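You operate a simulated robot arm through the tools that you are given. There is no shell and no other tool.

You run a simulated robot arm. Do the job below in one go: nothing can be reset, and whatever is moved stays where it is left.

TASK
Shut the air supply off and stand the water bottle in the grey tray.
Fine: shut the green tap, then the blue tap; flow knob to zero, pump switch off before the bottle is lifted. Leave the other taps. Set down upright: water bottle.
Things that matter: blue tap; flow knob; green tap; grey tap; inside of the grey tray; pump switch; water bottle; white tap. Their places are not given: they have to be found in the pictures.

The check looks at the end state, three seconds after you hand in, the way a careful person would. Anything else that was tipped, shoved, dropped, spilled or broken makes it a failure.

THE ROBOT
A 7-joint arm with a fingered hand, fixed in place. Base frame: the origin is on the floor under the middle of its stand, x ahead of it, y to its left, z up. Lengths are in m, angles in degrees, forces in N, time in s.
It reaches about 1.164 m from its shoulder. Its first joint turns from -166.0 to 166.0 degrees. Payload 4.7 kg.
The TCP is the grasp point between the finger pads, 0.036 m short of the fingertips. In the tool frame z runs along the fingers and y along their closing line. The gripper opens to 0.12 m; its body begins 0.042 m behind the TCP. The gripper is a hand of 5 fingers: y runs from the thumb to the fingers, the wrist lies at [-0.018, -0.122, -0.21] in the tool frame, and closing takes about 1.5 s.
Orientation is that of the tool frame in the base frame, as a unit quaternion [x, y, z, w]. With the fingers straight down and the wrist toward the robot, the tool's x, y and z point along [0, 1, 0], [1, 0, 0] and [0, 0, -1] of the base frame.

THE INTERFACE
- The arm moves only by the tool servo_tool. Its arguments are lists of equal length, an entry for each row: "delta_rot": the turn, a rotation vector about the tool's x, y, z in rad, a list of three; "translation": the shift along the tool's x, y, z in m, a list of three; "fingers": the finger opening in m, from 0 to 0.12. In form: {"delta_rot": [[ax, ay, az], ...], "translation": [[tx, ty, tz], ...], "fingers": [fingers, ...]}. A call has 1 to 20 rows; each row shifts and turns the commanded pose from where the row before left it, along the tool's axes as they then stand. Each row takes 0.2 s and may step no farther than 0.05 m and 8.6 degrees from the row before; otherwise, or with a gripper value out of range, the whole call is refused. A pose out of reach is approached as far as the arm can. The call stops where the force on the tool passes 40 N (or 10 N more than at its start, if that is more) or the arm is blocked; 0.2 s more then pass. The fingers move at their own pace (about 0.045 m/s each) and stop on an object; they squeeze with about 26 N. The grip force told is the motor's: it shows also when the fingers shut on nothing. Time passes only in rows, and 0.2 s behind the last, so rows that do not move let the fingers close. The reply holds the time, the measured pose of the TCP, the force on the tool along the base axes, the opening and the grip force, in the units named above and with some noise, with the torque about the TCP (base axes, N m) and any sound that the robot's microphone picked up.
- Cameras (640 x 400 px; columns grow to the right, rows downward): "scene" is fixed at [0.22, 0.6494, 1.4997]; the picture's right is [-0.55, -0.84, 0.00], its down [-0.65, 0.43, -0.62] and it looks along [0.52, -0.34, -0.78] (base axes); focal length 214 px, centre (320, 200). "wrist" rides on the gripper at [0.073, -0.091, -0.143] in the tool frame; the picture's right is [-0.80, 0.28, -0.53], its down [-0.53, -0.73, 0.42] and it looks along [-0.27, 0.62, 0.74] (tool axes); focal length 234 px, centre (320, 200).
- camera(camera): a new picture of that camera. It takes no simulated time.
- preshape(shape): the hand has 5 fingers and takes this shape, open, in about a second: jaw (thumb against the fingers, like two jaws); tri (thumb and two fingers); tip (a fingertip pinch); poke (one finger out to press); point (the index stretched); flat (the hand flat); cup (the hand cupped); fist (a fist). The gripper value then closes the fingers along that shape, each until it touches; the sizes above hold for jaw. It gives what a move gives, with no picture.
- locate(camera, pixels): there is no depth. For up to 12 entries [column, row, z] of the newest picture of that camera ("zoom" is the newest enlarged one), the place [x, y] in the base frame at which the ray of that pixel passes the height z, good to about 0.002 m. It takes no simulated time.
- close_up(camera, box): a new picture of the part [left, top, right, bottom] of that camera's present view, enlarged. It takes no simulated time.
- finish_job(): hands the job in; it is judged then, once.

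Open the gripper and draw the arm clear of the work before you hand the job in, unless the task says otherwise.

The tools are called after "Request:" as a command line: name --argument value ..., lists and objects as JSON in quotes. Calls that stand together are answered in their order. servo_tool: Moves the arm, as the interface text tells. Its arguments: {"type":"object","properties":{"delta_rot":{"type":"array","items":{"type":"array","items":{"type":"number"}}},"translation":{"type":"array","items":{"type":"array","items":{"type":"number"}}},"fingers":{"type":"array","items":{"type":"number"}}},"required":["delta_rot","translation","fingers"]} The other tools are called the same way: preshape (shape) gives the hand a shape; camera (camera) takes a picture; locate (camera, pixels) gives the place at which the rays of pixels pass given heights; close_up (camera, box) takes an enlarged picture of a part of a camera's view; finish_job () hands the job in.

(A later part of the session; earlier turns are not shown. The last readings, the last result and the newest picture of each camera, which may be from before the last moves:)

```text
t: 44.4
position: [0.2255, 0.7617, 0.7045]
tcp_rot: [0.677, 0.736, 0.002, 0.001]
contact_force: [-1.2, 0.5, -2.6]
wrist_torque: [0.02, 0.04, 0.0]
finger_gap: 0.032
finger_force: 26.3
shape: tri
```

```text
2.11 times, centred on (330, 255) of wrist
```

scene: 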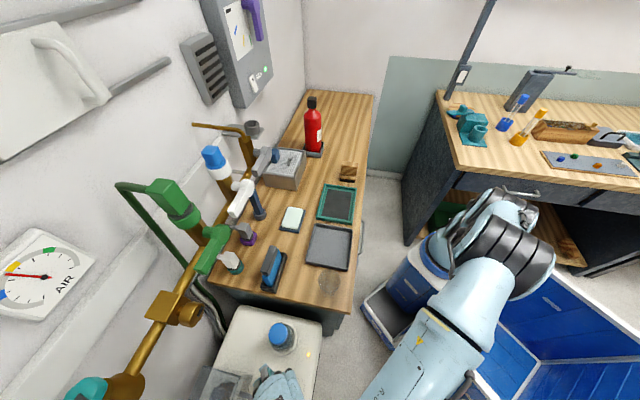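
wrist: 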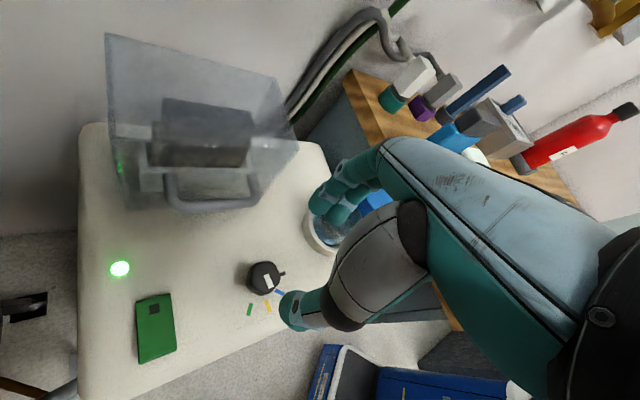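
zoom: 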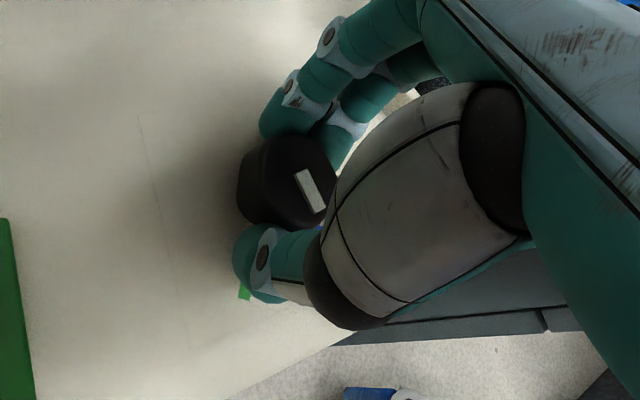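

Gripped: gap 0.032 m at 26 N. I turn the hand half way (−0.70 rad about the tool axis = counter-clockwise from above) and check.

Request:
servo_tool --delta_rot '[[0, 0, -0.14], [0, 0, -0.14], [0, 0, -0.14], [0, 0, -0.14], [0, 0, -0.14]]' --translation '[[0, 0, 0], [0, 0, 0], [0, 0, 0], [0, 0, 0], [0, 0, 0]]' --fingers '[0.01, 0.01, 0.01, 0.01, 0.01]'

Request:
close_up --camera "wrist" --box '[230, 160, 430, 350]'

Request:
camera --camera "scene"

```text
t: 45.6
position: [0.2257, 0.7615, 0.7058]
tcp_rot: [0.385, 0.923, 0.0, 0.002]
contact_force: [5.5, 2.0, -4.5]
wrist_torque: [0.13, -0.16, -0.06]
finger_gap: 0.0315
finger_force: 26.2
shape: tri
```

```text
2.11 times, centred on (330, 255) of wrist
```

zoom: 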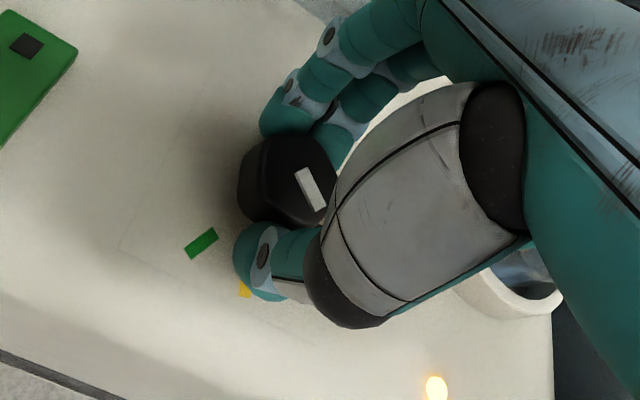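

```text
taken
```

scene: 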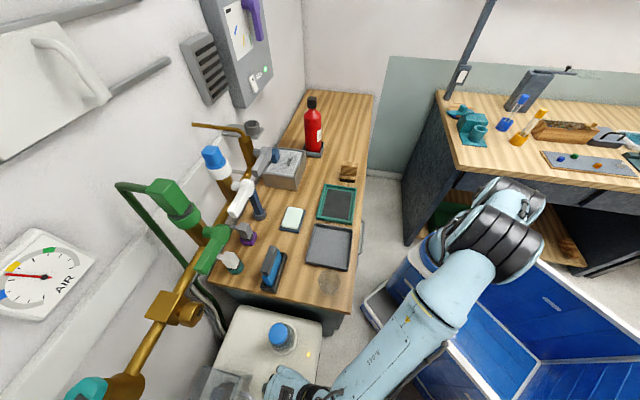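

The knob turns with the hand (pointer stays fixed in view while the marks move). I turn the remaining ~40°.

Request:
servo_tool --delta_rot '[[0, 0, -0.14], [0, 0, -0.14], [0, 0, -0.14], [0, 0, -0.14], [0, 0, -0.14]]' --translation '[[0, 0, 0], [0, 0, 0], [0, 0, 0], [0, 0, 0], [0, 0, 0]]' --fingers '[0.01, 0.01, 0.01, 0.01, 0.01]'

Request:
close_up --camera "wrist" --box '[230, 160, 430, 350]'

Request:
close_up --camera "scene" --box '[200, 320, 330, 400]'

```text
t: 46.8
position: [0.2274, 0.7615, 0.7065]
tcp_rot: [0.045, 0.999, 0.001, 0.0]
contact_force: [14.7, 3.7, -2.5]
wrist_torque: [0.21, -0.38, -0.24]
finger_gap: 0.032
finger_force: 26.3
shape: tri
```

```text
2.11 times, centred on (330, 255) of wrist
```

zoom: 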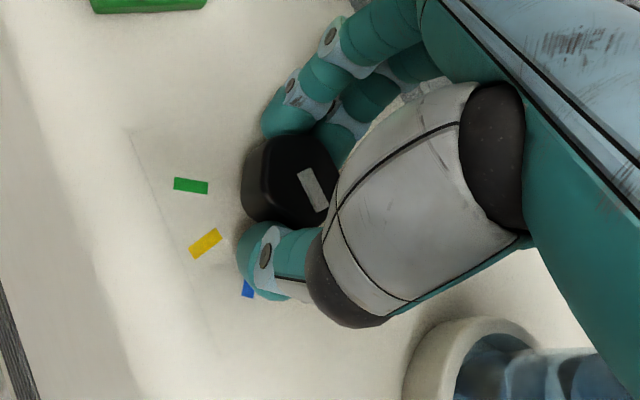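

```text
4.92 times, centred on (265, 360) of scene
```

zoom: 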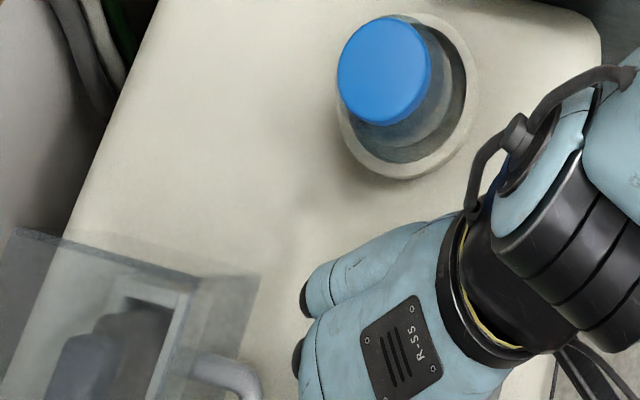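

The hand has turned 80° (yaw 4.6°→84.8°). I open the fingers, rise and look at the pointer against the black mark.

Request:
servo_tool --delta_rot '[[0, 0, 0], [0, 0, 0], [0, 0, 0], [0, 0, 0], [0, 0, 0], [0, 0, 0], [0, 0, 0], [0, 0, 0]]' --translation '[[0, 0, 0], [0, 0, 0], [0, 0, 0], [0, 0, 0], [0, 0, -0.03], [0, 0, -0.04], [0, 0, -0.04], [0, 0, -0.04]]' --fingers '[0.07, 0.07, 0.07, 0.07, 0.07, 0.07, 0.07, 0.07]'

Request:
camera --camera "wrist"

Request:
close_up --camera "wrist" --box '[220, 220, 320, 320]'

Request:
close_up --camera "scene" --box '[250, 350, 330, 400]'

```text
t: 48.6
position: [0.2239, 0.7607, 0.8535]
tcp_rot: [0.044, 0.999, -0.001, 0.002]
contact_force: [0.0, 0.4, -1.5]
wrist_torque: [0.03, -0.05, 0.0]
finger_gap: 0.0699
finger_force: 0.0
shape: tri
```

```text
taken
```

wrist: 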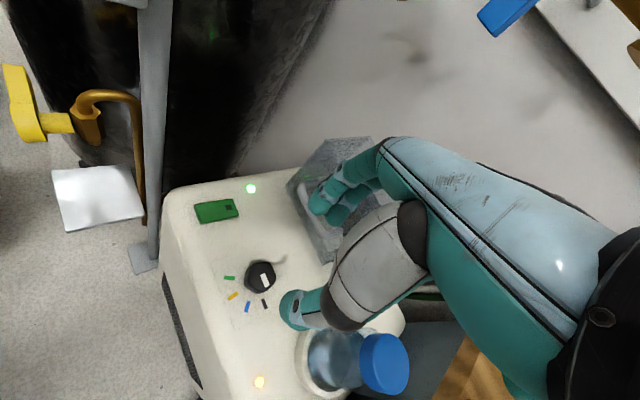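

```text
4.00 times, centred on (270, 270) of wrist
```

zoom: 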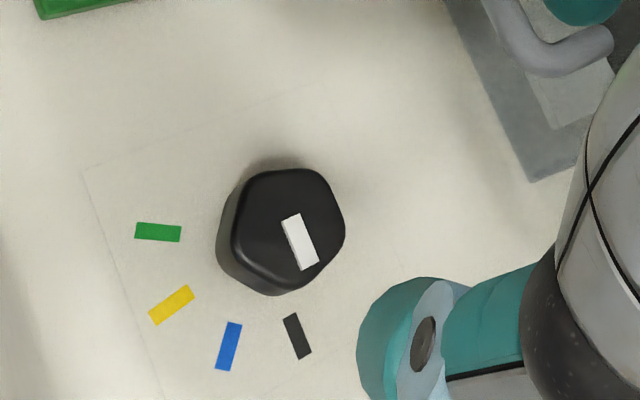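

```text
8.00 times, centred on (290, 375) of scene
```

zoom: 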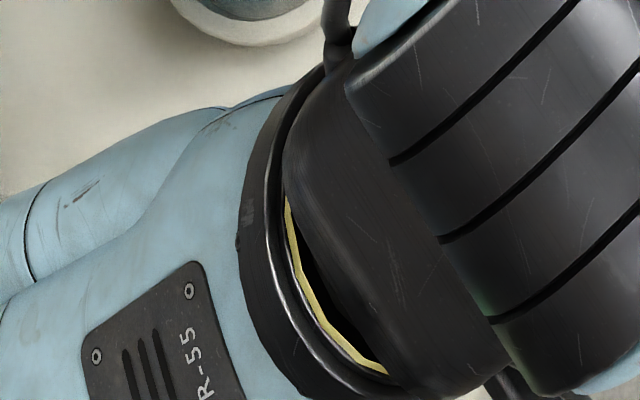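

The pointer's axis (slope 18:50) is parallel to the black mark (14:41): flow at zero. Next, the pump rocker at (216,211); I zoom on it to measure its two ends.

Request:
close_up --camera "wrist" --box '[180, 170, 270, 240]'

Request:
locate --camera "wrist" --pixels '[[232, 208, 0.668], [216, 211, 0.668], [200, 214, 0.668], [251, 188, 0.66], [262, 279, 0.695], [266, 304, 0.66]]'

```text
5.71 times, centred on (225, 205) of wrist
```

zoom: 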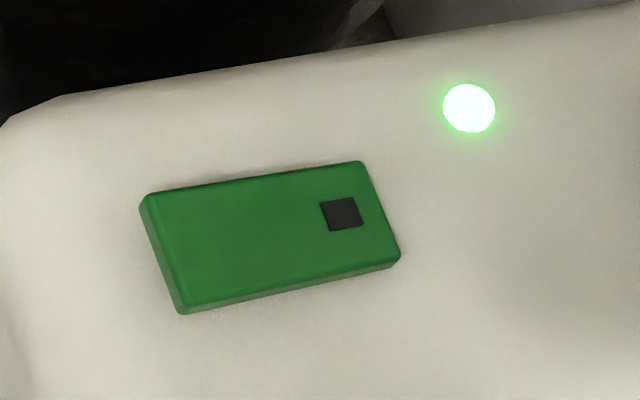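

```text
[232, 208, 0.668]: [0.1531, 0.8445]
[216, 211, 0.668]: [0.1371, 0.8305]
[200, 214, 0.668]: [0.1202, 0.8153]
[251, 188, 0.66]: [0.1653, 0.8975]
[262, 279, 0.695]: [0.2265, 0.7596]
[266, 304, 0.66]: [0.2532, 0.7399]
```

The rocker's unmarked left end is the raised one (~(0.122, 0.817)). I open the hand, take the poke shape and move above that end.

Request:
servo_tool --delta_rot '[[0, 0, 0], [0, 0, 0], [0, 0, 0], [0, 0, 0]]' --translation '[[0, 0, -0.02], [0, 0, 0], [0, 0, 0], [0, 0, 0]]' --fingers '[0.12, 0.12, 0.12, 0.12]'

Request:
preshape --shape "poke"

Request:
servo_tool --delta_rot '[[0, 0, 0], [0, 0, 0], [0, 0, 0], [0, 0, 0], [0, 0, 0], [0, 0, 0]]' --translation '[[0.0307, 0.0164, 0], [0.0307, 0.0164, 0], [0.0307, 0.0165, 0], [0, 0, 0.03], [0, 0, 0.03], [0, 0, 0.03]]' --fingers '[0.12, 0.12, 0.12, 0.12, 0.12, 0.12]'

Request:
camera --camera "wrist"

Request:
close_up --camera "wrist" --box '[200, 160, 380, 330]'

```text
t: 49.6
position: [0.2236, 0.761, 0.8737]
tcp_rot: [0.044, 0.999, 0.0, 0.002]
contact_force: [0.1, 0.6, -0.9]
wrist_torque: [0.02, 0.02, -0.01]
finger_gap: 0.1196
finger_force: 0.2
shape: tri
```

```text
t: 50.5
position: [0.2243, 0.7605, 0.8747]
tcp_rot: [0.045, 0.999, 0.0, 0.001]
contact_force: [0.5, 0.3, 0.0]
wrist_torque: [0.02, 0.0, -0.02]
finger_gap: 0.0001
finger_force: 0.1
shape: poke
```

```text
t: 51.9
position: [0.135, 0.8181, 0.7837]
tcp_rot: [0.044, 0.999, 0.001, 0.002]
contact_force: [-0.9, 0.3, -0.2]
wrist_torque: [-0.02, 0.0, -0.01]
finger_gap: 0.0
finger_force: 0.1
shape: poke
```

```text
taken
```

wrist: 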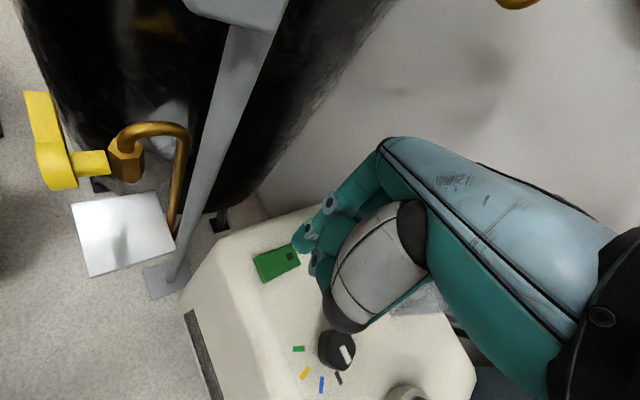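

```text
2.35 times, centred on (290, 245) of wrist
```

zoom: 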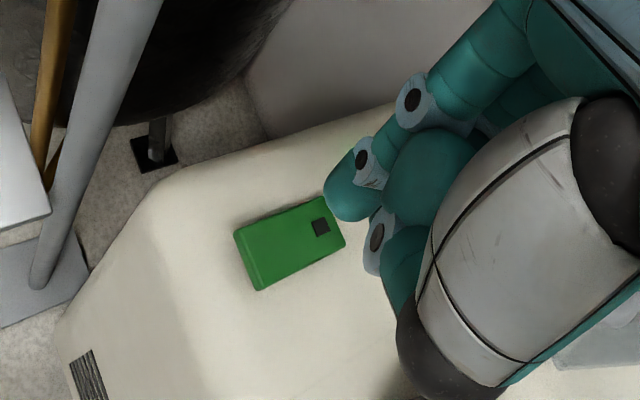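

The tip's downward projection lands at zoom (261,248), on the unmarked end of the rocker. I descend to just above and press gently in small steps.

Request:
servo_tool --delta_rot '[[0, 0, 0], [0, 0, 0], [0, 0, 0], [0, 0, 0], [0, 0, 0], [0, 0, 0], [0, 0, 0]]' --translation '[[0, 0, 0.025], [0, 0, 0.025], [0, 0, 0.015], [0, 0, 0.005], [0, 0, 0.004], [0, 0, 0.004], [0, 0, 0.003]]' --fingers '[0.12, 0.12, 0.12, 0.12, 0.12, 0.12, 0.12]'

Request:
close_up --camera "wrist" --box '[200, 160, 380, 330]'

```text
t: 53.5
position: [0.1367, 0.8201, 0.7059]
tcp_rot: [0.044, 0.999, 0.001, 0.001]
contact_force: [-2.4, -3.6, 11.9]
wrist_torque: [-0.16, 0.05, 0.03]
finger_gap: 0.0001
finger_force: 0.0
shape: poke
```

```text
2.35 times, centred on (290, 245) of wrist
```

zoom: 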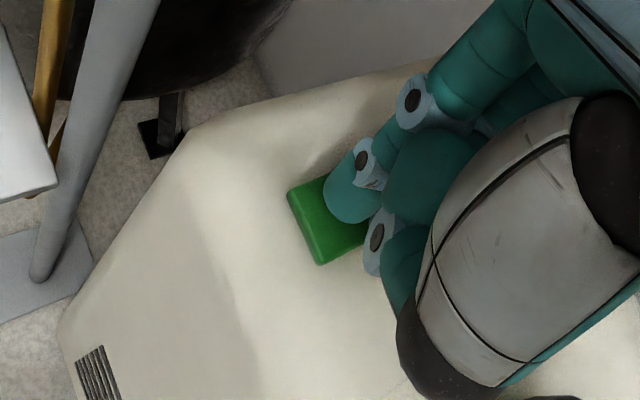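

Contact with ~12 N. I press a few millimetres more to flip the rocker.

Request:
servo_tool --delta_rot '[[0, 0, 0], [0, 0, 0], [0, 0, 0]]' --translation '[[0.003, 0, 0.003], [0.002, 0, 0.003], [0, 0, 0.003]]' --fingers '[0.12, 0.12, 0.12]'

Request:
close_up --camera "wrist" --box '[200, 160, 380, 330]'

```text
t: 54.1
position: [0.132, 0.8238, 0.7083]
tcp_rot: [0.043, 0.999, 0.007, 0.001]
contact_force: [3.0, -0.1, 12.8]
wrist_torque: [0.03, -0.25, 0.03]
finger_gap: 0.0
finger_force: 0.1
shape: poke
stopped in row 3: the force on the tool passed its limit at 44 N (the readings are from after the stop); the commanded pose is now the measured one
```

```text
2.35 times, centred on (290, 245) of wrist
```

zoom: 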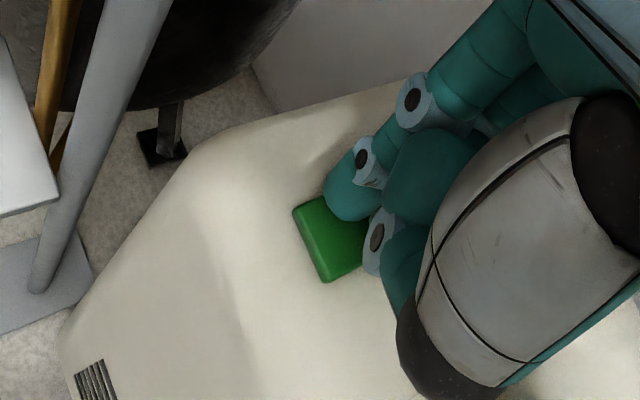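

The push reached 44 N and the tip slid slightly. I lift off to see whether the rocker flipped and the lamp changed.

Request:
servo_tool --delta_rot '[[0, 0, 0], [0, 0, 0], [0, 0, 0], [0, 0, 0]]' --translation '[[0, 0, -0.02], [0, -0.02, -0.03], [0, -0.03, -0.03], [0, -0.03, -0.03]]' --fingers '[0.12, 0.12, 0.12, 0.12]'

Request:
camera --camera "wrist"

Request:
close_up --camera "wrist" --box '[210, 160, 310, 260]'

```text
t: 55.1
position: [0.1246, 0.7405, 0.8149]
tcp_rot: [0.045, 0.999, 0.003, 0.001]
contact_force: [0.2, -0.7, -2.0]
wrist_torque: [0.03, 0.03, -0.02]
finger_gap: 0.0
finger_force: 0.0
shape: poke
```

```text
taken
```

wrist: 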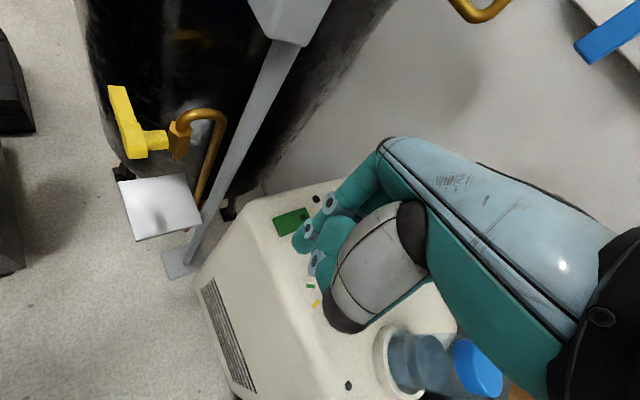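

```text
4.00 times, centred on (260, 210) of wrist
```

zoom: 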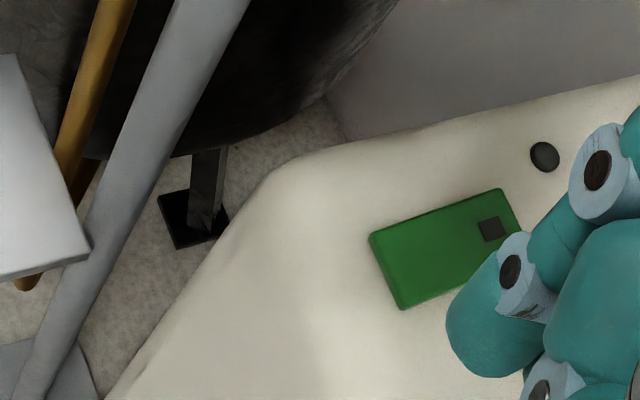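

Both the green lamp (545,155) and the amber lamp are now dark: the pump is off. I move up and away to (0.2, 0.5, 1.15), turn to yaw 0 and restore the jaw shape to survey bottle and tray.

Request:
servo_tool --delta_rot '[[0, 0, 0], [0, 0, 0], [0, 0, 0], [0, 0, 0], [0, 0, 0], [0, 0, 0], [0, 0, 0], [0, 0, 0], [0, 0, 0], [0, 0, 0.135], [0, 0, 0.135], [0, 0, 0.135], [0, 0, 0.135], [0, 0, 0.135], [0, 0, 0.135], [0, 0, 0.135], [0, 0, 0.135]]' --translation '[[-0.0106, -0.0258, -0.0372], [-0.0106, -0.0258, -0.0372], [-0.0106, -0.0258, -0.0372], [-0.0106, -0.0258, -0.0372], [-0.0106, -0.0258, -0.0372], [-0.0106, -0.0258, -0.0372], [-0.0106, -0.0258, -0.0372], [-0.0106, -0.0258, -0.0372], [-0.0106, -0.0258, -0.0372], [0, 0, 0], [0, 0, 0], [0, 0, 0], [0, 0, 0], [0, 0, 0], [0, 0, 0], [0, 0, 0], [0, 0, 0]]' --fingers '[0.12, 0.12, 0.12, 0.12, 0.12, 0.12, 0.12, 0.12, 0.12, 0.12, 0.12, 0.12, 0.12, 0.12, 0.12, 0.12, 0.12]'

Request:
preshape --shape "jaw"

Request:
camera --camera "wrist"

Request:
camera --camera "scene"

```text
t: 58.8
position: [0.1977, 0.4999, 1.1465]
tcp_rot: [0.553, 0.833, 0.006, -0.002]
contact_force: [-0.5, 0.1, 0.6]
wrist_torque: [0.01, 0.03, 0.02]
finger_gap: 0.0001
finger_force: 0.1
shape: poke
```

```text
t: 59.6
position: [0.1971, 0.4996, 1.1462]
tcp_rot: [0.551, 0.834, 0.005, -0.002]
contact_force: [0.4, -0.5, 0.2]
wrist_torque: [0.03, 0.02, 0.02]
finger_gap: 0.1198
finger_force: 0.0
shape: jaw
```

```text
taken
```

wrist: 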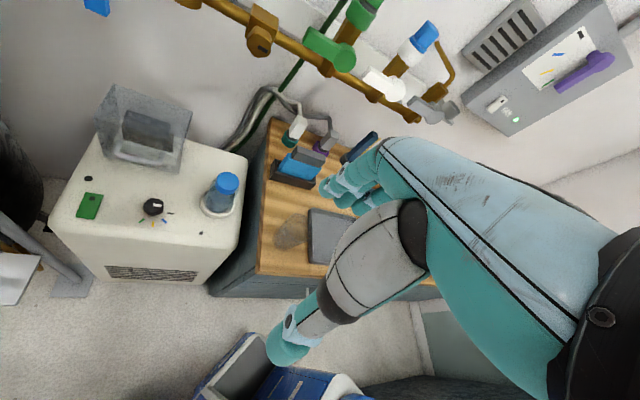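

```text
taken
```

scene: 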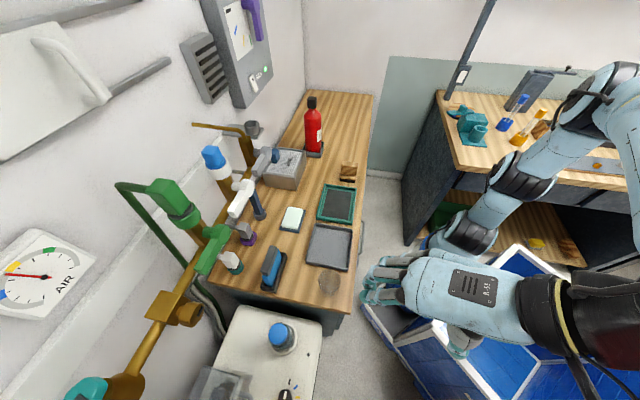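

Lamps remain dark. I zoom on the bottle and on the bench/tray area in both cameras.

Request:
close_up --camera "wrist" --box '[180, 150, 260, 240]'

Request:
close_up --camera "scene" --box '[240, 300, 330, 370]'

Request:
close_up --camera "scene" --box '[240, 170, 370, 310]'

Request:
close_up --camera "wrist" --box '[240, 130, 400, 290]'

```text
4.44 times, centred on (220, 195) of wrist
```

zoom: 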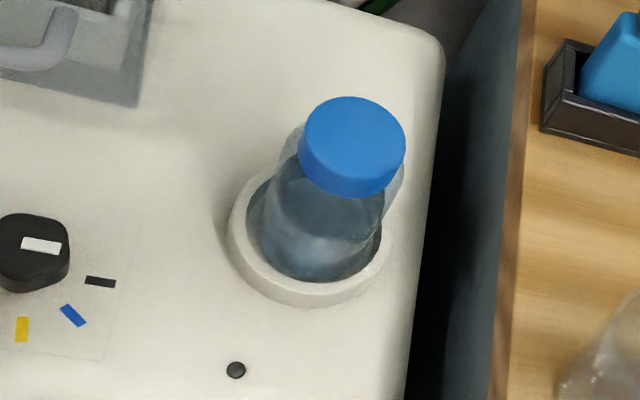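

```text
5.71 times, centred on (285, 335) of scene
```

zoom: 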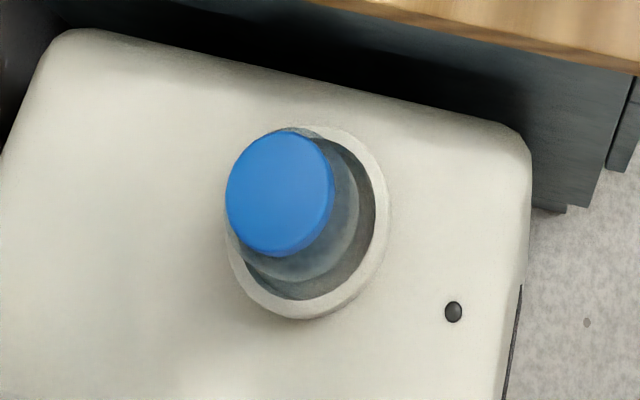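

```text
2.86 times, centred on (305, 240) of scene
```

zoom: 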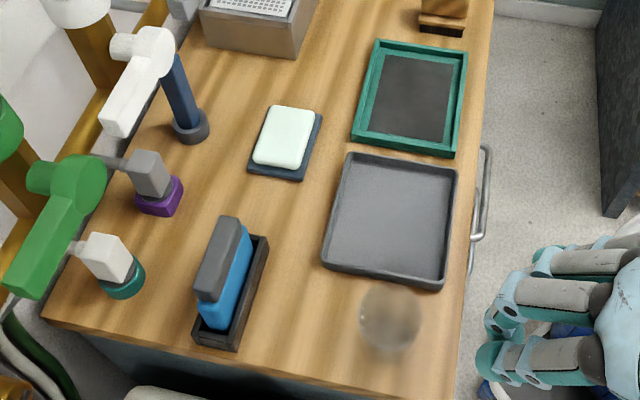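

```text
2.50 times, centred on (320, 210) of wrist
```

zoom: 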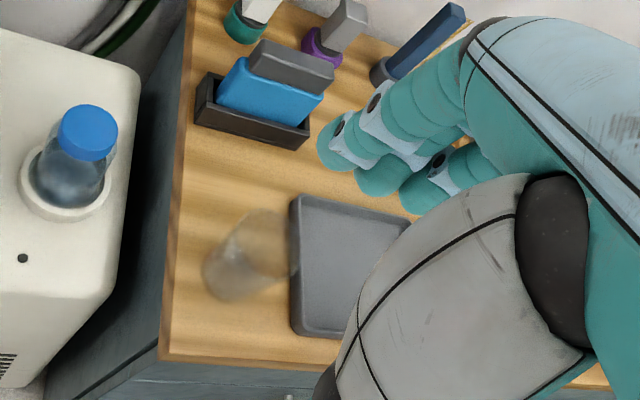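

A transparent glass stands beside the tray (scene (328,282)), which I must avoid. I collect rays of bottle cap, holder ring, tray corners and glass from both cameras.

Request:
locate --camera "wrist" --pixels '[[227.2, 181.5, 0.85], [227.2, 181.5, 0.75], [218, 204, 0.68], [312, 208, 0.8], [312, 208, 0.6], [309.2, 262, 0.8], [309.2, 262, 0.6], [291, 219, 0.8], [291, 219, 0.6], [278, 243, 0.8], [278, 243, 0.6]]'

Request:
locate --camera "scene" --pixels '[[278, 333.6, 0.85], [278, 333.6, 0.75], [282.9, 338.9, 0.68], [306, 262.8, 0.8], [306, 262.8, 0.6], [346, 270.8, 0.8], [346, 270.8, 0.6], [315.5, 224.2, 0.7], [353.3, 229.5, 0.7], [328.5, 281.8, 0.8], [328.5, 281.8, 0.6]]'

```text
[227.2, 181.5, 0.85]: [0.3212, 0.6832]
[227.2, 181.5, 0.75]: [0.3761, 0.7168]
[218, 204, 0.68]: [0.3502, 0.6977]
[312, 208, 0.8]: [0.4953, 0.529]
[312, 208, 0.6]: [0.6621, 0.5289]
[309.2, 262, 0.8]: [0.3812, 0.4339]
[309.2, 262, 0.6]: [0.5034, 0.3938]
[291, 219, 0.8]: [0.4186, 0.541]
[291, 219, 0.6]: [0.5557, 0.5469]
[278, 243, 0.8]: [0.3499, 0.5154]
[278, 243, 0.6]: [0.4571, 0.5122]
```

```text
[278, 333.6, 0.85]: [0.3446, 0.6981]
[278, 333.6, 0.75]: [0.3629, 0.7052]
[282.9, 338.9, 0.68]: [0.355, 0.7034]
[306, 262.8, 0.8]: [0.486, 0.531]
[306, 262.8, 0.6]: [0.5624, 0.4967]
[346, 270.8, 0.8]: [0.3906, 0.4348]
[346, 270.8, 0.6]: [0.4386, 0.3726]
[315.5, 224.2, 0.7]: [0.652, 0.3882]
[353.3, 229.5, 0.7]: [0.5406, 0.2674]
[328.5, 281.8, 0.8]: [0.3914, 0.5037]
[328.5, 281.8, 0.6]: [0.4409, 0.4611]
```

Results: bottle cap top centre (0.356, 0.703, 0.786); tray corners about (0.492,0.528), (0.394,0.430), (0.606,0.416), (0.507,0.308) with rim z≈0.785; glass near (0.39, 0.51). I check the brass regulator's protrusion above the machine before moving in.

Request:
close_up --camera "scene" --box '[130, 270, 230, 350]'

Request:
close_up --camera "wrist" --box '[200, 0, 360, 90]'

Request:
locate --camera "scene" --pixels '[[190, 310, 1.1], [190, 310, 1.0]]'

Request:
locate --camera "wrist" --pixels '[[260, 40, 1.1], [260, 40, 1.0]]'

```text
5.00 times, centred on (180, 310) of scene
```

zoom: 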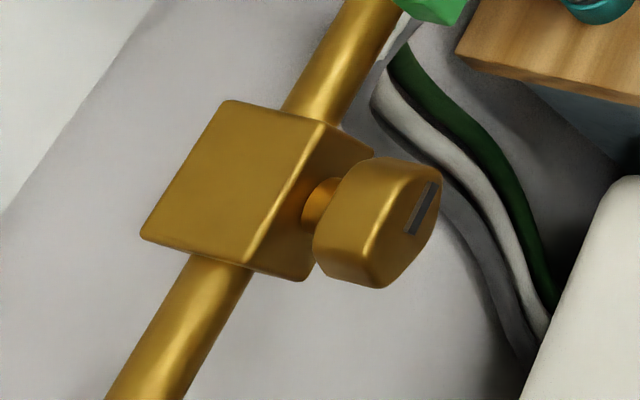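

```text
4.00 times, centred on (280, 45) of wrist
```

zoom: 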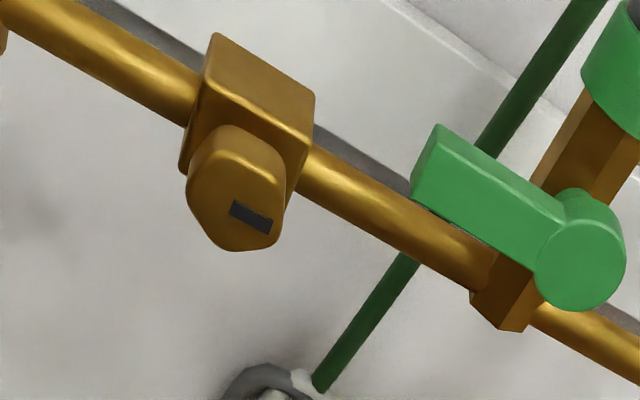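

```text
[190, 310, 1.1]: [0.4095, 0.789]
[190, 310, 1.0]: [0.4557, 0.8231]
```

```text
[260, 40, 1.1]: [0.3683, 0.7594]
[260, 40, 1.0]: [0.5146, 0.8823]
```

The regulator knob is at about (0.43, 0.81, 1.06), clear of the approach. I move the open hand to (0.27,0.57,0.90), then over the bottle at z≈0.875.

Request:
servo_tool --delta_rot '[[0, 0, 0], [0, 0, 0], [0, 0, 0], [0, 0, 0], [0, 0, 0], [0, 0, 0], [0, 0, 0], [0, 0, 0], [0, 0, 0], [0, 0, 0]]' --translation '[[0.00605, 0.01578, 0.041], [0.00605, 0.01578, 0.041], [0.00605, 0.01578, 0.041], [0.00605, 0.01578, 0.041], [0.00605, 0.01578, 0.041], [0.00605, 0.01578, 0.041], [0.0223, 0.03255, 0.00625], [0.0223, 0.03255, 0.00625], [0.0223, 0.03255, 0.00625], [0.0223, 0.03255, 0.00625]]' --fingers '[0.12, 0.12, 0.12, 0.12, 0.12, 0.12, 0.12, 0.12, 0.12, 0.12]'

Request:
camera --camera "wrist"

Request:
camera --camera "scene"

```text
t: 61.9
position: [0.3575, 0.706, 0.8813]
tcp_rot: [0.552, 0.834, 0.004, -0.003]
contact_force: [-0.5, 0.4, 1.4]
wrist_torque: [-0.04, -0.02, -0.01]
finger_gap: 0.1197
finger_force: 0.0
shape: jaw
```

```text
taken
```

wrist: 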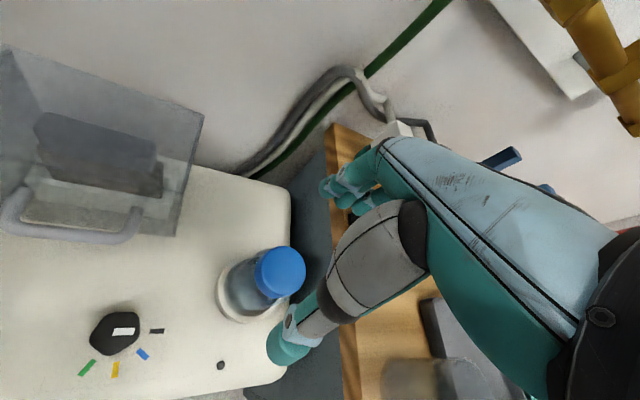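

```text
taken
```

scene: 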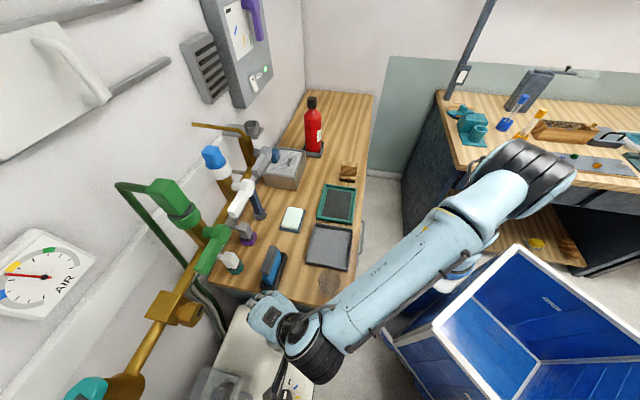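

The cap is at (282,270) and the TCP axis predicted at (281,267) for z=0.786: aligned. I verify with zoom and locate.

Request:
close_up --camera "wrist" --box '[200, 210, 340, 350]'

Request:
locate --camera "wrist" --pixels '[[282, 267, 0.786], [281, 267, 0.786], [250, 290, 0.68]]'

```text
2.86 times, centred on (270, 280) of wrist
```

zoom: 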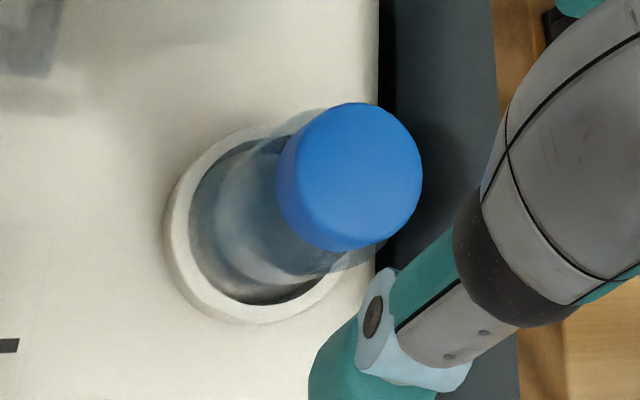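

```text
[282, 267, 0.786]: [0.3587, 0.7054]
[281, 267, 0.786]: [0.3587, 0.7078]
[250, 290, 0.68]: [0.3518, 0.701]
```

Offset is only ~3 mm; I correct it and descend to TCP z≈0.765 with the hand open, watching for contact.

Request:
servo_tool --delta_rot '[[0, 0, 0], [0, 0, 0], [0, 0, 0], [0, 0, 0], [0, 0, 0]]' --translation '[[-0.0024, -0.0021, 0.02], [0, 0, 0.025], [0, 0, 0.025], [0, 0, 0.025], [0, 0, 0.02]]' --fingers '[0.12, 0.12, 0.12, 0.12, 0.12]'

Request:
camera --camera "wrist"

Request:
close_up --camera "scene" --box '[230, 270, 340, 360]'

```text
t: 63.0
position: [0.3563, 0.7025, 0.7636]
tcp_rot: [0.551, 0.834, 0.007, -0.002]
contact_force: [-0.2, -0.2, 0.1]
wrist_torque: [-0.02, -0.01, -0.01]
finger_gap: 0.1199
finger_force: 0.1
shape: jaw
```

```text
taken
```

wrist: 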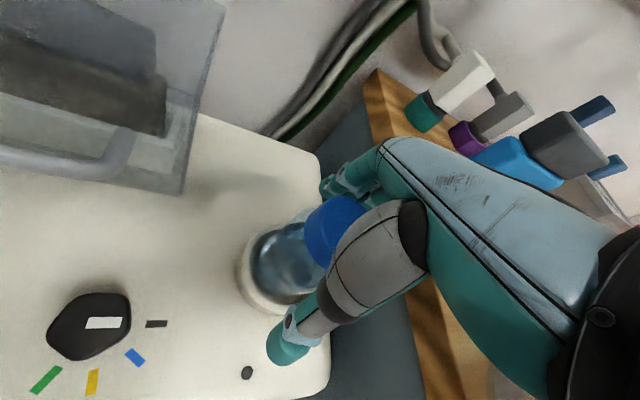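

```text
4.44 times, centred on (285, 315) of scene
```

zoom: 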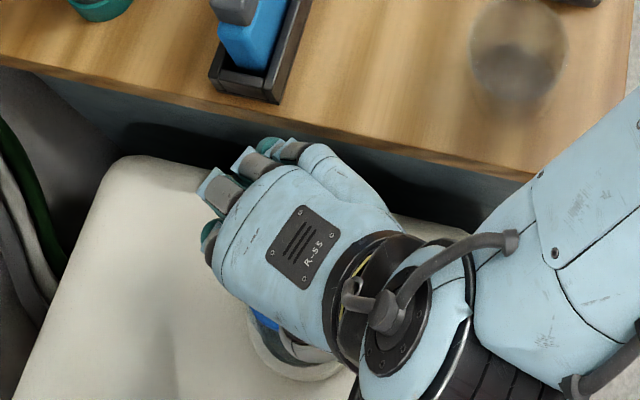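

No contact and the bottle is between thumb and fingers. I lower 10 mm more and close the hand on the bottle.

Request:
servo_tool --delta_rot '[[0, 0, 0], [0, 0, 0], [0, 0, 0], [0, 0, 0], [0, 0, 0], [0, 0, 0], [0, 0, 0], [0, 0, 0]]' --translation '[[0, 0, 0.01], [0, 0, 0], [0, 0, 0], [0, 0, 0], [0, 0, 0], [0, 0, 0], [0, 0, 0], [0, 0, 0]]' --fingers '[0.12, 0.03, 0.03, 0.03, 0.03, 0.03, 0.03, 0.03]'

Request:
camera --camera "wrist"

```text
t: 64.8
position: [0.3572, 0.7036, 0.7535]
tcp_rot: [0.552, 0.834, 0.004, -0.002]
contact_force: [-0.4, -0.1, 0.8]
wrist_torque: [-0.02, 0.02, 0.0]
finger_gap: 0.0563
finger_force: 26.2
shape: jaw
```

```text
taken
```

wrist: 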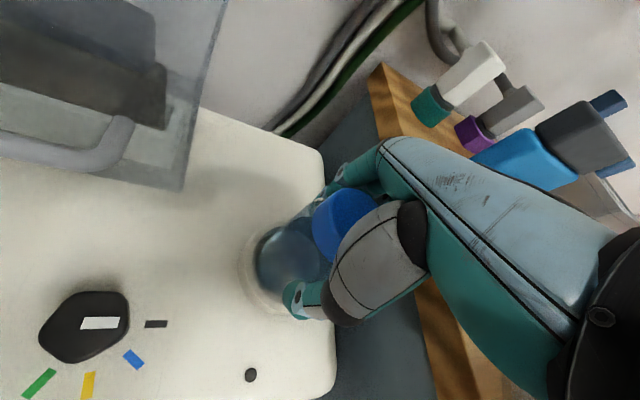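

Gripped at 0.056 m with 26 N. I lift slowly 4 cm straight up and check.

Request:
servo_tool --delta_rot '[[0, 0, 0], [0, 0, 0], [0, 0, 0], [0, 0, 0]]' --translation '[[0, 0, -0.01], [0, 0, -0.01], [0, 0, -0.01], [0, 0, -0.01]]' --fingers '[0.03, 0.03, 0.03, 0.03]'

Request:
close_up --camera "wrist" --box '[200, 150, 400, 340]'

```text
t: 65.8
position: [0.3563, 0.7032, 0.793]
tcp_rot: [0.553, 0.833, 0.004, -0.003]
contact_force: [-0.2, 0.1, -2.6]
wrist_torque: [-0.01, -0.03, 0.05]
finger_gap: 0.0564
finger_force: 25.7
shape: jaw
```

```text
2.11 times, centred on (300, 245) of wrist
```

zoom: 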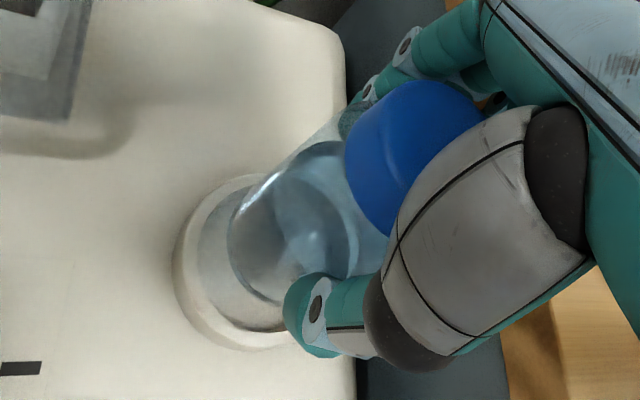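

The bottle is held upright (about 2.6 N) with its base free of the holder. I lift on, away from the manifold, to (0.30, 0.58, 1.02).

Request:
servo_tool --delta_rot '[[0, 0, 0], [0, 0, 0], [0, 0, 0], [0, 0, 0], [0, 0, 0], [0, 0, 0], [0, 0, 0], [0, 0, 0], [0, 0, 0]]' --translation '[[0, 0, -0.022], [0, 0, -0.022], [0, 0, -0.022], [-0.0152, -0.0166, -0.0267], [-0.0152, -0.0166, -0.0267], [-0.0152, -0.0166, -0.0267], [-0.0152, -0.0166, -0.0267], [-0.0152, -0.0166, -0.0267], [-0.0152, -0.0166, -0.0267]]' --fingers '[0.03, 0.03, 0.03, 0.03, 0.03, 0.03, 0.03, 0.03, 0.03]'

Request:
camera --camera "wrist"

Request:
camera --camera "scene"

```text
t: 67.8
position: [0.2999, 0.5778, 1.0169]
tcp_rot: [0.551, 0.834, 0.004, -0.001]
contact_force: [-0.1, 0.7, -3.4]
wrist_torque: [0.0, 0.0, -0.01]
finger_gap: 0.0561
finger_force: 25.9
shape: jaw
```

```text
taken
```

wrist: 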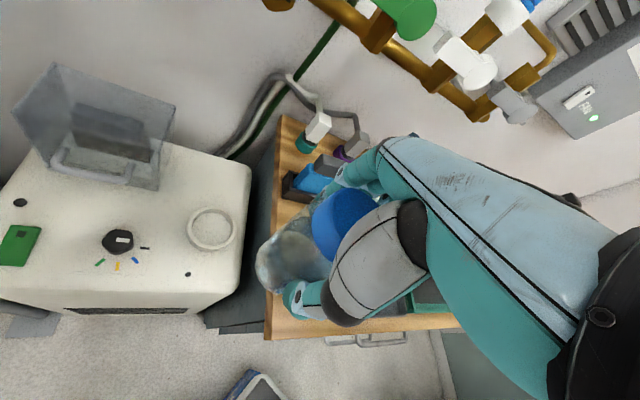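

```text
taken
```

scene: 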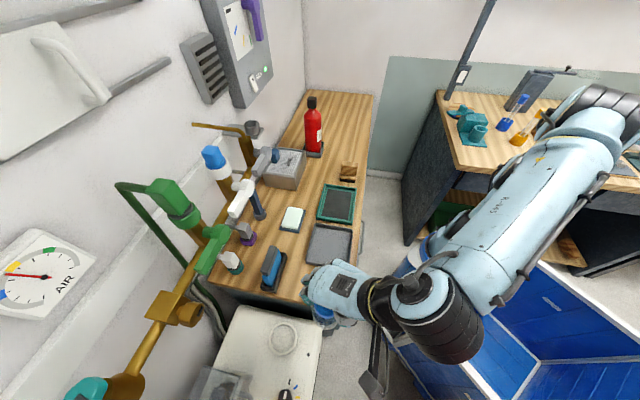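

The holder is empty and the bottle is secure. I carry it horizontally at z≈1.017 (base well above the glass) to over the tray at about (0.512, 0.408).

Request:
servo_tool --delta_rot '[[0, 0, 0], [0, 0, 0], [0, 0, 0], [0, 0, 0], [0, 0, 0], [0, 0, 0], [0, 0, 0], [0, 0, 0]]' --translation '[[-0.0299, 0.0161, 0], [-0.0299, 0.0161, 0], [-0.0299, 0.0161, 0], [-0.0299, 0.0161, 0], [-0.0299, 0.0161, 0], [-0.0299, 0.0161, 0], [-0.0299, 0.0161, 0], [-0.0299, 0.0161, 0]]' --fingers '[0.03, 0.03, 0.03, 0.03, 0.03, 0.03, 0.03, 0.03]'

Request:
camera --camera "wrist"

Request:
camera --camera "scene"

Request:
close_up --camera "scene" --box '[270, 170, 400, 300]'

```text
t: 69.7
position: [0.5121, 0.4098, 1.0172]
tcp_rot: [0.55, 0.835, 0.004, -0.001]
contact_force: [-1.1, 0.0, -2.2]
wrist_torque: [-0.04, 0.02, -0.01]
finger_gap: 0.0562
finger_force: 26.0
shape: jaw
```

```text
taken
```

wrist: 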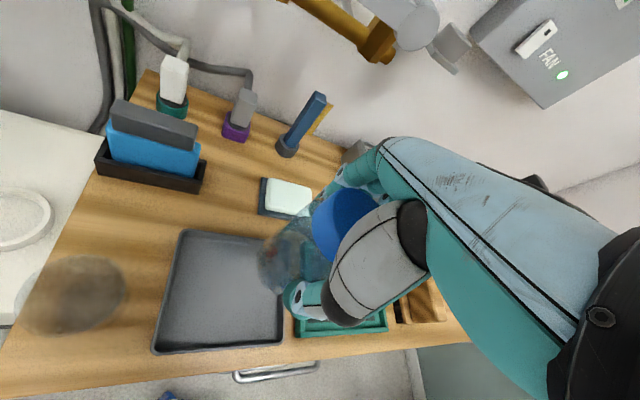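

```text
taken
```

scene: 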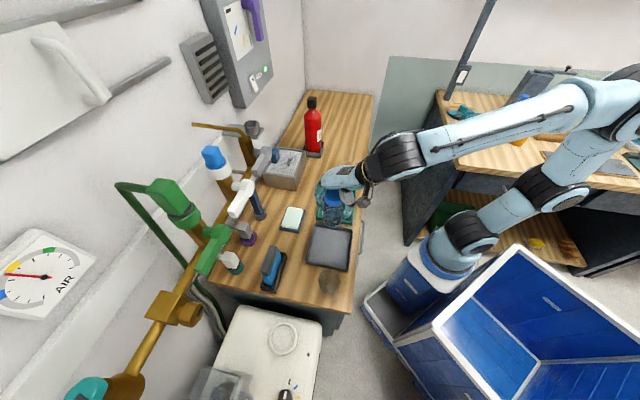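

```text
3.08 times, centred on (335, 235) of scene
```

zoom: 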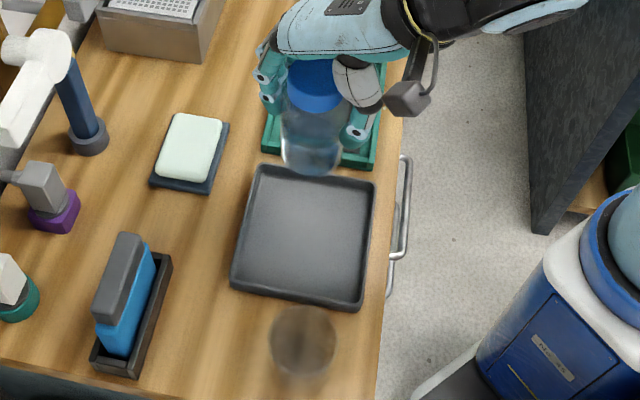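

The TCP axis meets the tray floor at px (242,287), inside the tray (153–290, 230–352) and slightly to the side away from the glass. I verify with locate on tray corners.

Request:
locate --camera "wrist" --pixels '[[182, 231, 0.785], [153, 352, 0.785], [283, 343, 0.785], [242, 287, 0.775], [75, 295, 0.8]]'

Request:
locate --camera "scene" --pixels '[[306, 262.8, 0.785], [346, 270.8, 0.785], [315.5, 224.2, 0.785], [353.3, 229.5, 0.785]]'

Request:
close_up --camera "wrist" --box '[130, 180, 360, 380]'

```text
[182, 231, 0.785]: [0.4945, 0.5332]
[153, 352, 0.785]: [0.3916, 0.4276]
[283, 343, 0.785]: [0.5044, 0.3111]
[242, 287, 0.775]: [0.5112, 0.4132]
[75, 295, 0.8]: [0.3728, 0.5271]
```

```text
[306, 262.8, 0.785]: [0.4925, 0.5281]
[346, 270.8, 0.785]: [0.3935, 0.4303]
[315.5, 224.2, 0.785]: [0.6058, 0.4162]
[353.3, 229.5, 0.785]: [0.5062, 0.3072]
```

```text
2.00 times, centred on (245, 280) of wrist
```

zoom: 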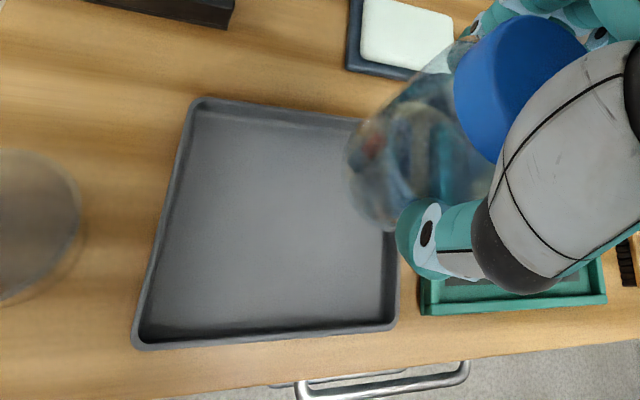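

Both cameras agree; the bottle axis at (0.512, 0.410) is well inside the tray. I descend to TCP z≈0.887, then check before the last millimetres.

Request:
servo_tool --delta_rot '[[0, 0, 0], [0, 0, 0], [0, 0, 0], [0, 0, 0], [0, 0, 0], [0, 0, 0]]' --translation '[[0, 0, 0.022], [0, 0, 0.024], [0, 0, 0.024], [0, 0, 0.024], [0, 0, 0.022], [0, 0, 0.014]]' --fingers '[0.03, 0.03, 0.03, 0.03, 0.03, 0.03]'

Request:
camera --camera "wrist"

Request:
close_up --camera "scene" --box '[270, 170, 400, 300]'

```text
t: 71.0
position: [0.5111, 0.4087, 0.8876]
tcp_rot: [0.552, 0.834, 0.005, -0.002]
contact_force: [-0.1, 0.2, -2.2]
wrist_torque: [-0.01, 0.0, 0.02]
finger_gap: 0.056
finger_force: 25.7
shape: jaw
```

```text
taken
```

wrist: 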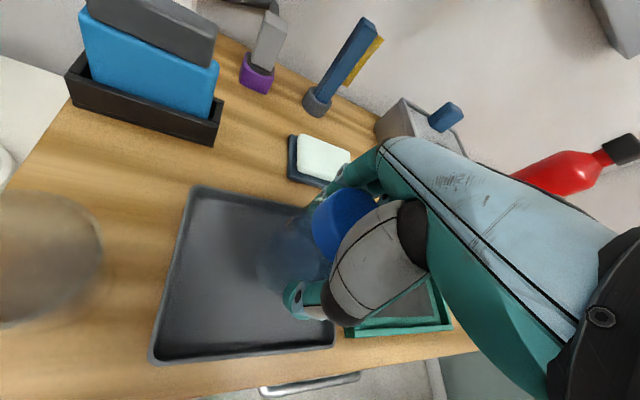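

```text
3.08 times, centred on (335, 235) of scene
```

zoom: 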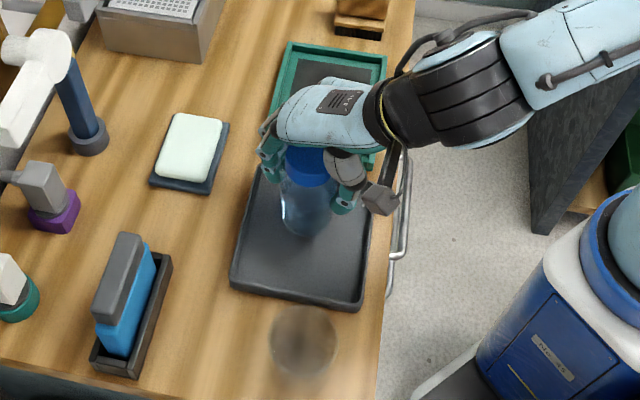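

The bottle hangs just above the tray floor. I lower in 4 mm steps watching the vertical force.

Request:
servo_tool --delta_rot '[[0, 0, 0], [0, 0, 0], [0, 0, 0]]' --translation '[[0, 0, 0.005], [0, 0, 0.004], [0, 0, 0.004]]' --fingers '[0.03, 0.03, 0.03]'

```text
t: 71.8
position: [0.5135, 0.4098, 0.8744]
tcp_rot: [0.551, 0.834, 0.004, -0.002]
contact_force: [0.9, -0.2, -2.1]
wrist_torque: [-0.01, -0.02, 0.0]
finger_gap: 0.0559
finger_force: 25.9
shape: jaw
```

Still −2.1 N, no floor contact at TCP z 0.874. I continue lowering in 3 mm steps.

Request:
servo_tool --delta_rot '[[0, 0, 0], [0, 0, 0]]' --translation '[[0, 0, 0.003], [0, 0, 0.003]]' --fingers '[0.03, 0.03]'

Request:
close_up --camera "scene" --box '[300, 200, 370, 270]'

```text
t: 72.5
position: [0.5123, 0.41, 0.8697]
tcp_rot: [0.552, 0.834, 0.006, -0.002]
contact_force: [-0.4, -2.0, 10.4]
wrist_torque: [-0.03, 0.0, 0.01]
finger_gap: 0.0566
finger_force: 26.2
shape: jaw
```

```text
5.71 times, centred on (335, 235) of scene
```

zoom: 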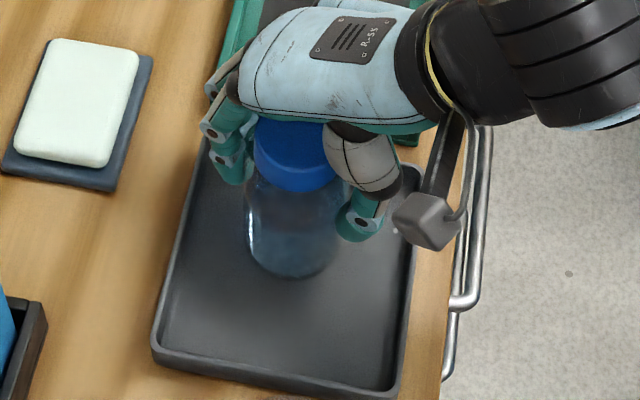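

The bottle stands: +10 N at TCP z 0.870. I ease up 1 mm and open the fingers step by step.

Request:
servo_tool --delta_rot '[[0, 0, 0], [0, 0, 0], [0, 0, 0], [0, 0, 0], [0, 0, 0], [0, 0, 0], [0, 0, 0]]' --translation '[[0, 0, -0.0015], [0, 0, 0], [0, 0, 0], [0, 0, 0], [0, 0, 0], [0, 0, 0], [0, 0, 0]]' --fingers '[0.03, 0.075, 0.075, 0.095, 0.115, 0.115, 0.115]'

Request:
close_up --camera "scene" --box '[300, 200, 370, 270]'

Request:
camera --camera "wrist"

```text
t: 74.0
position: [0.5117, 0.4106, 0.8701]
tcp_rot: [0.552, 0.834, 0.004, -0.002]
contact_force: [1.0, 0.0, -0.3]
wrist_torque: [-0.02, 0.03, 0.04]
finger_gap: 0.1145
finger_force: 0.1
shape: jaw
```

```text
5.71 times, centred on (335, 235) of scene
```

zoom: 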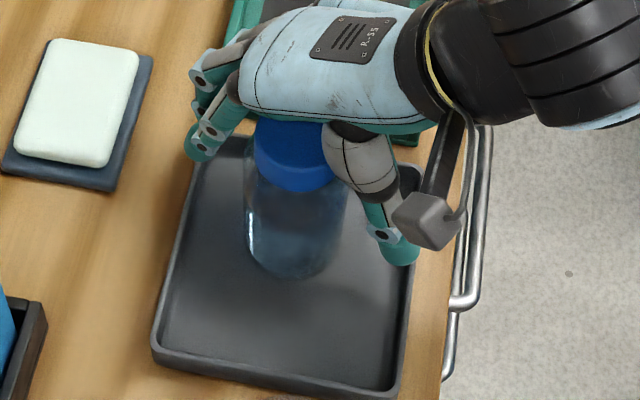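

```text
taken
```

wrist: 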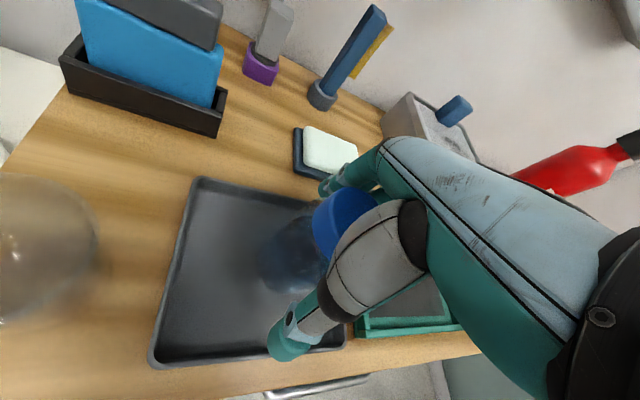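

The hand is open and the bottle stands free. I rise straight up.

Request:
servo_tool --delta_rot '[[0, 0, 0], [0, 0, 0], [0, 0, 0], [0, 0, 0], [0, 0, 0], [0, 0, 0], [0, 0, 0], [0, 0, 0]]' --translation '[[0, 0, -0.012], [0, 0, -0.02], [0, 0, -0.025], [0, 0, -0.03], [0, 0, -0.035], [0, 0, -0.035], [0, 0, -0.035], [0, 0, -0.035]]' --fingers '[0.12, 0.12, 0.12, 0.12, 0.12, 0.12, 0.12, 0.12]'

Request:
camera --camera "scene"

Request:
camera --camera "wrist"

```text
t: 75.8
position: [0.5113, 0.4066, 1.0951]
tcp_rot: [0.552, 0.834, 0.005, -0.001]
contact_force: [0.4, 0.1, -0.7]
wrist_torque: [0.01, 0.01, 0.0]
finger_gap: 0.1196
finger_force: 0.1
shape: jaw
```

```text
taken
```

scene: 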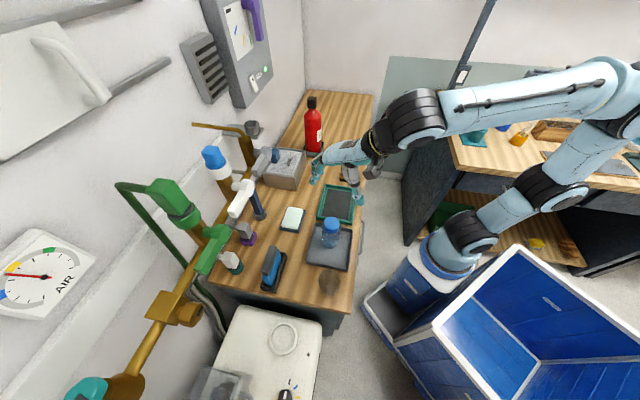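

```text
taken
```

wrist: 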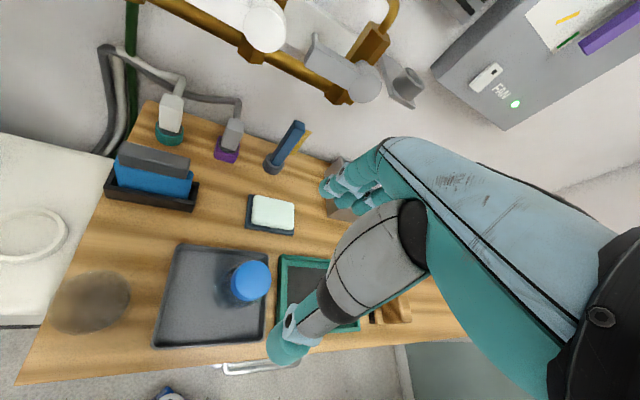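

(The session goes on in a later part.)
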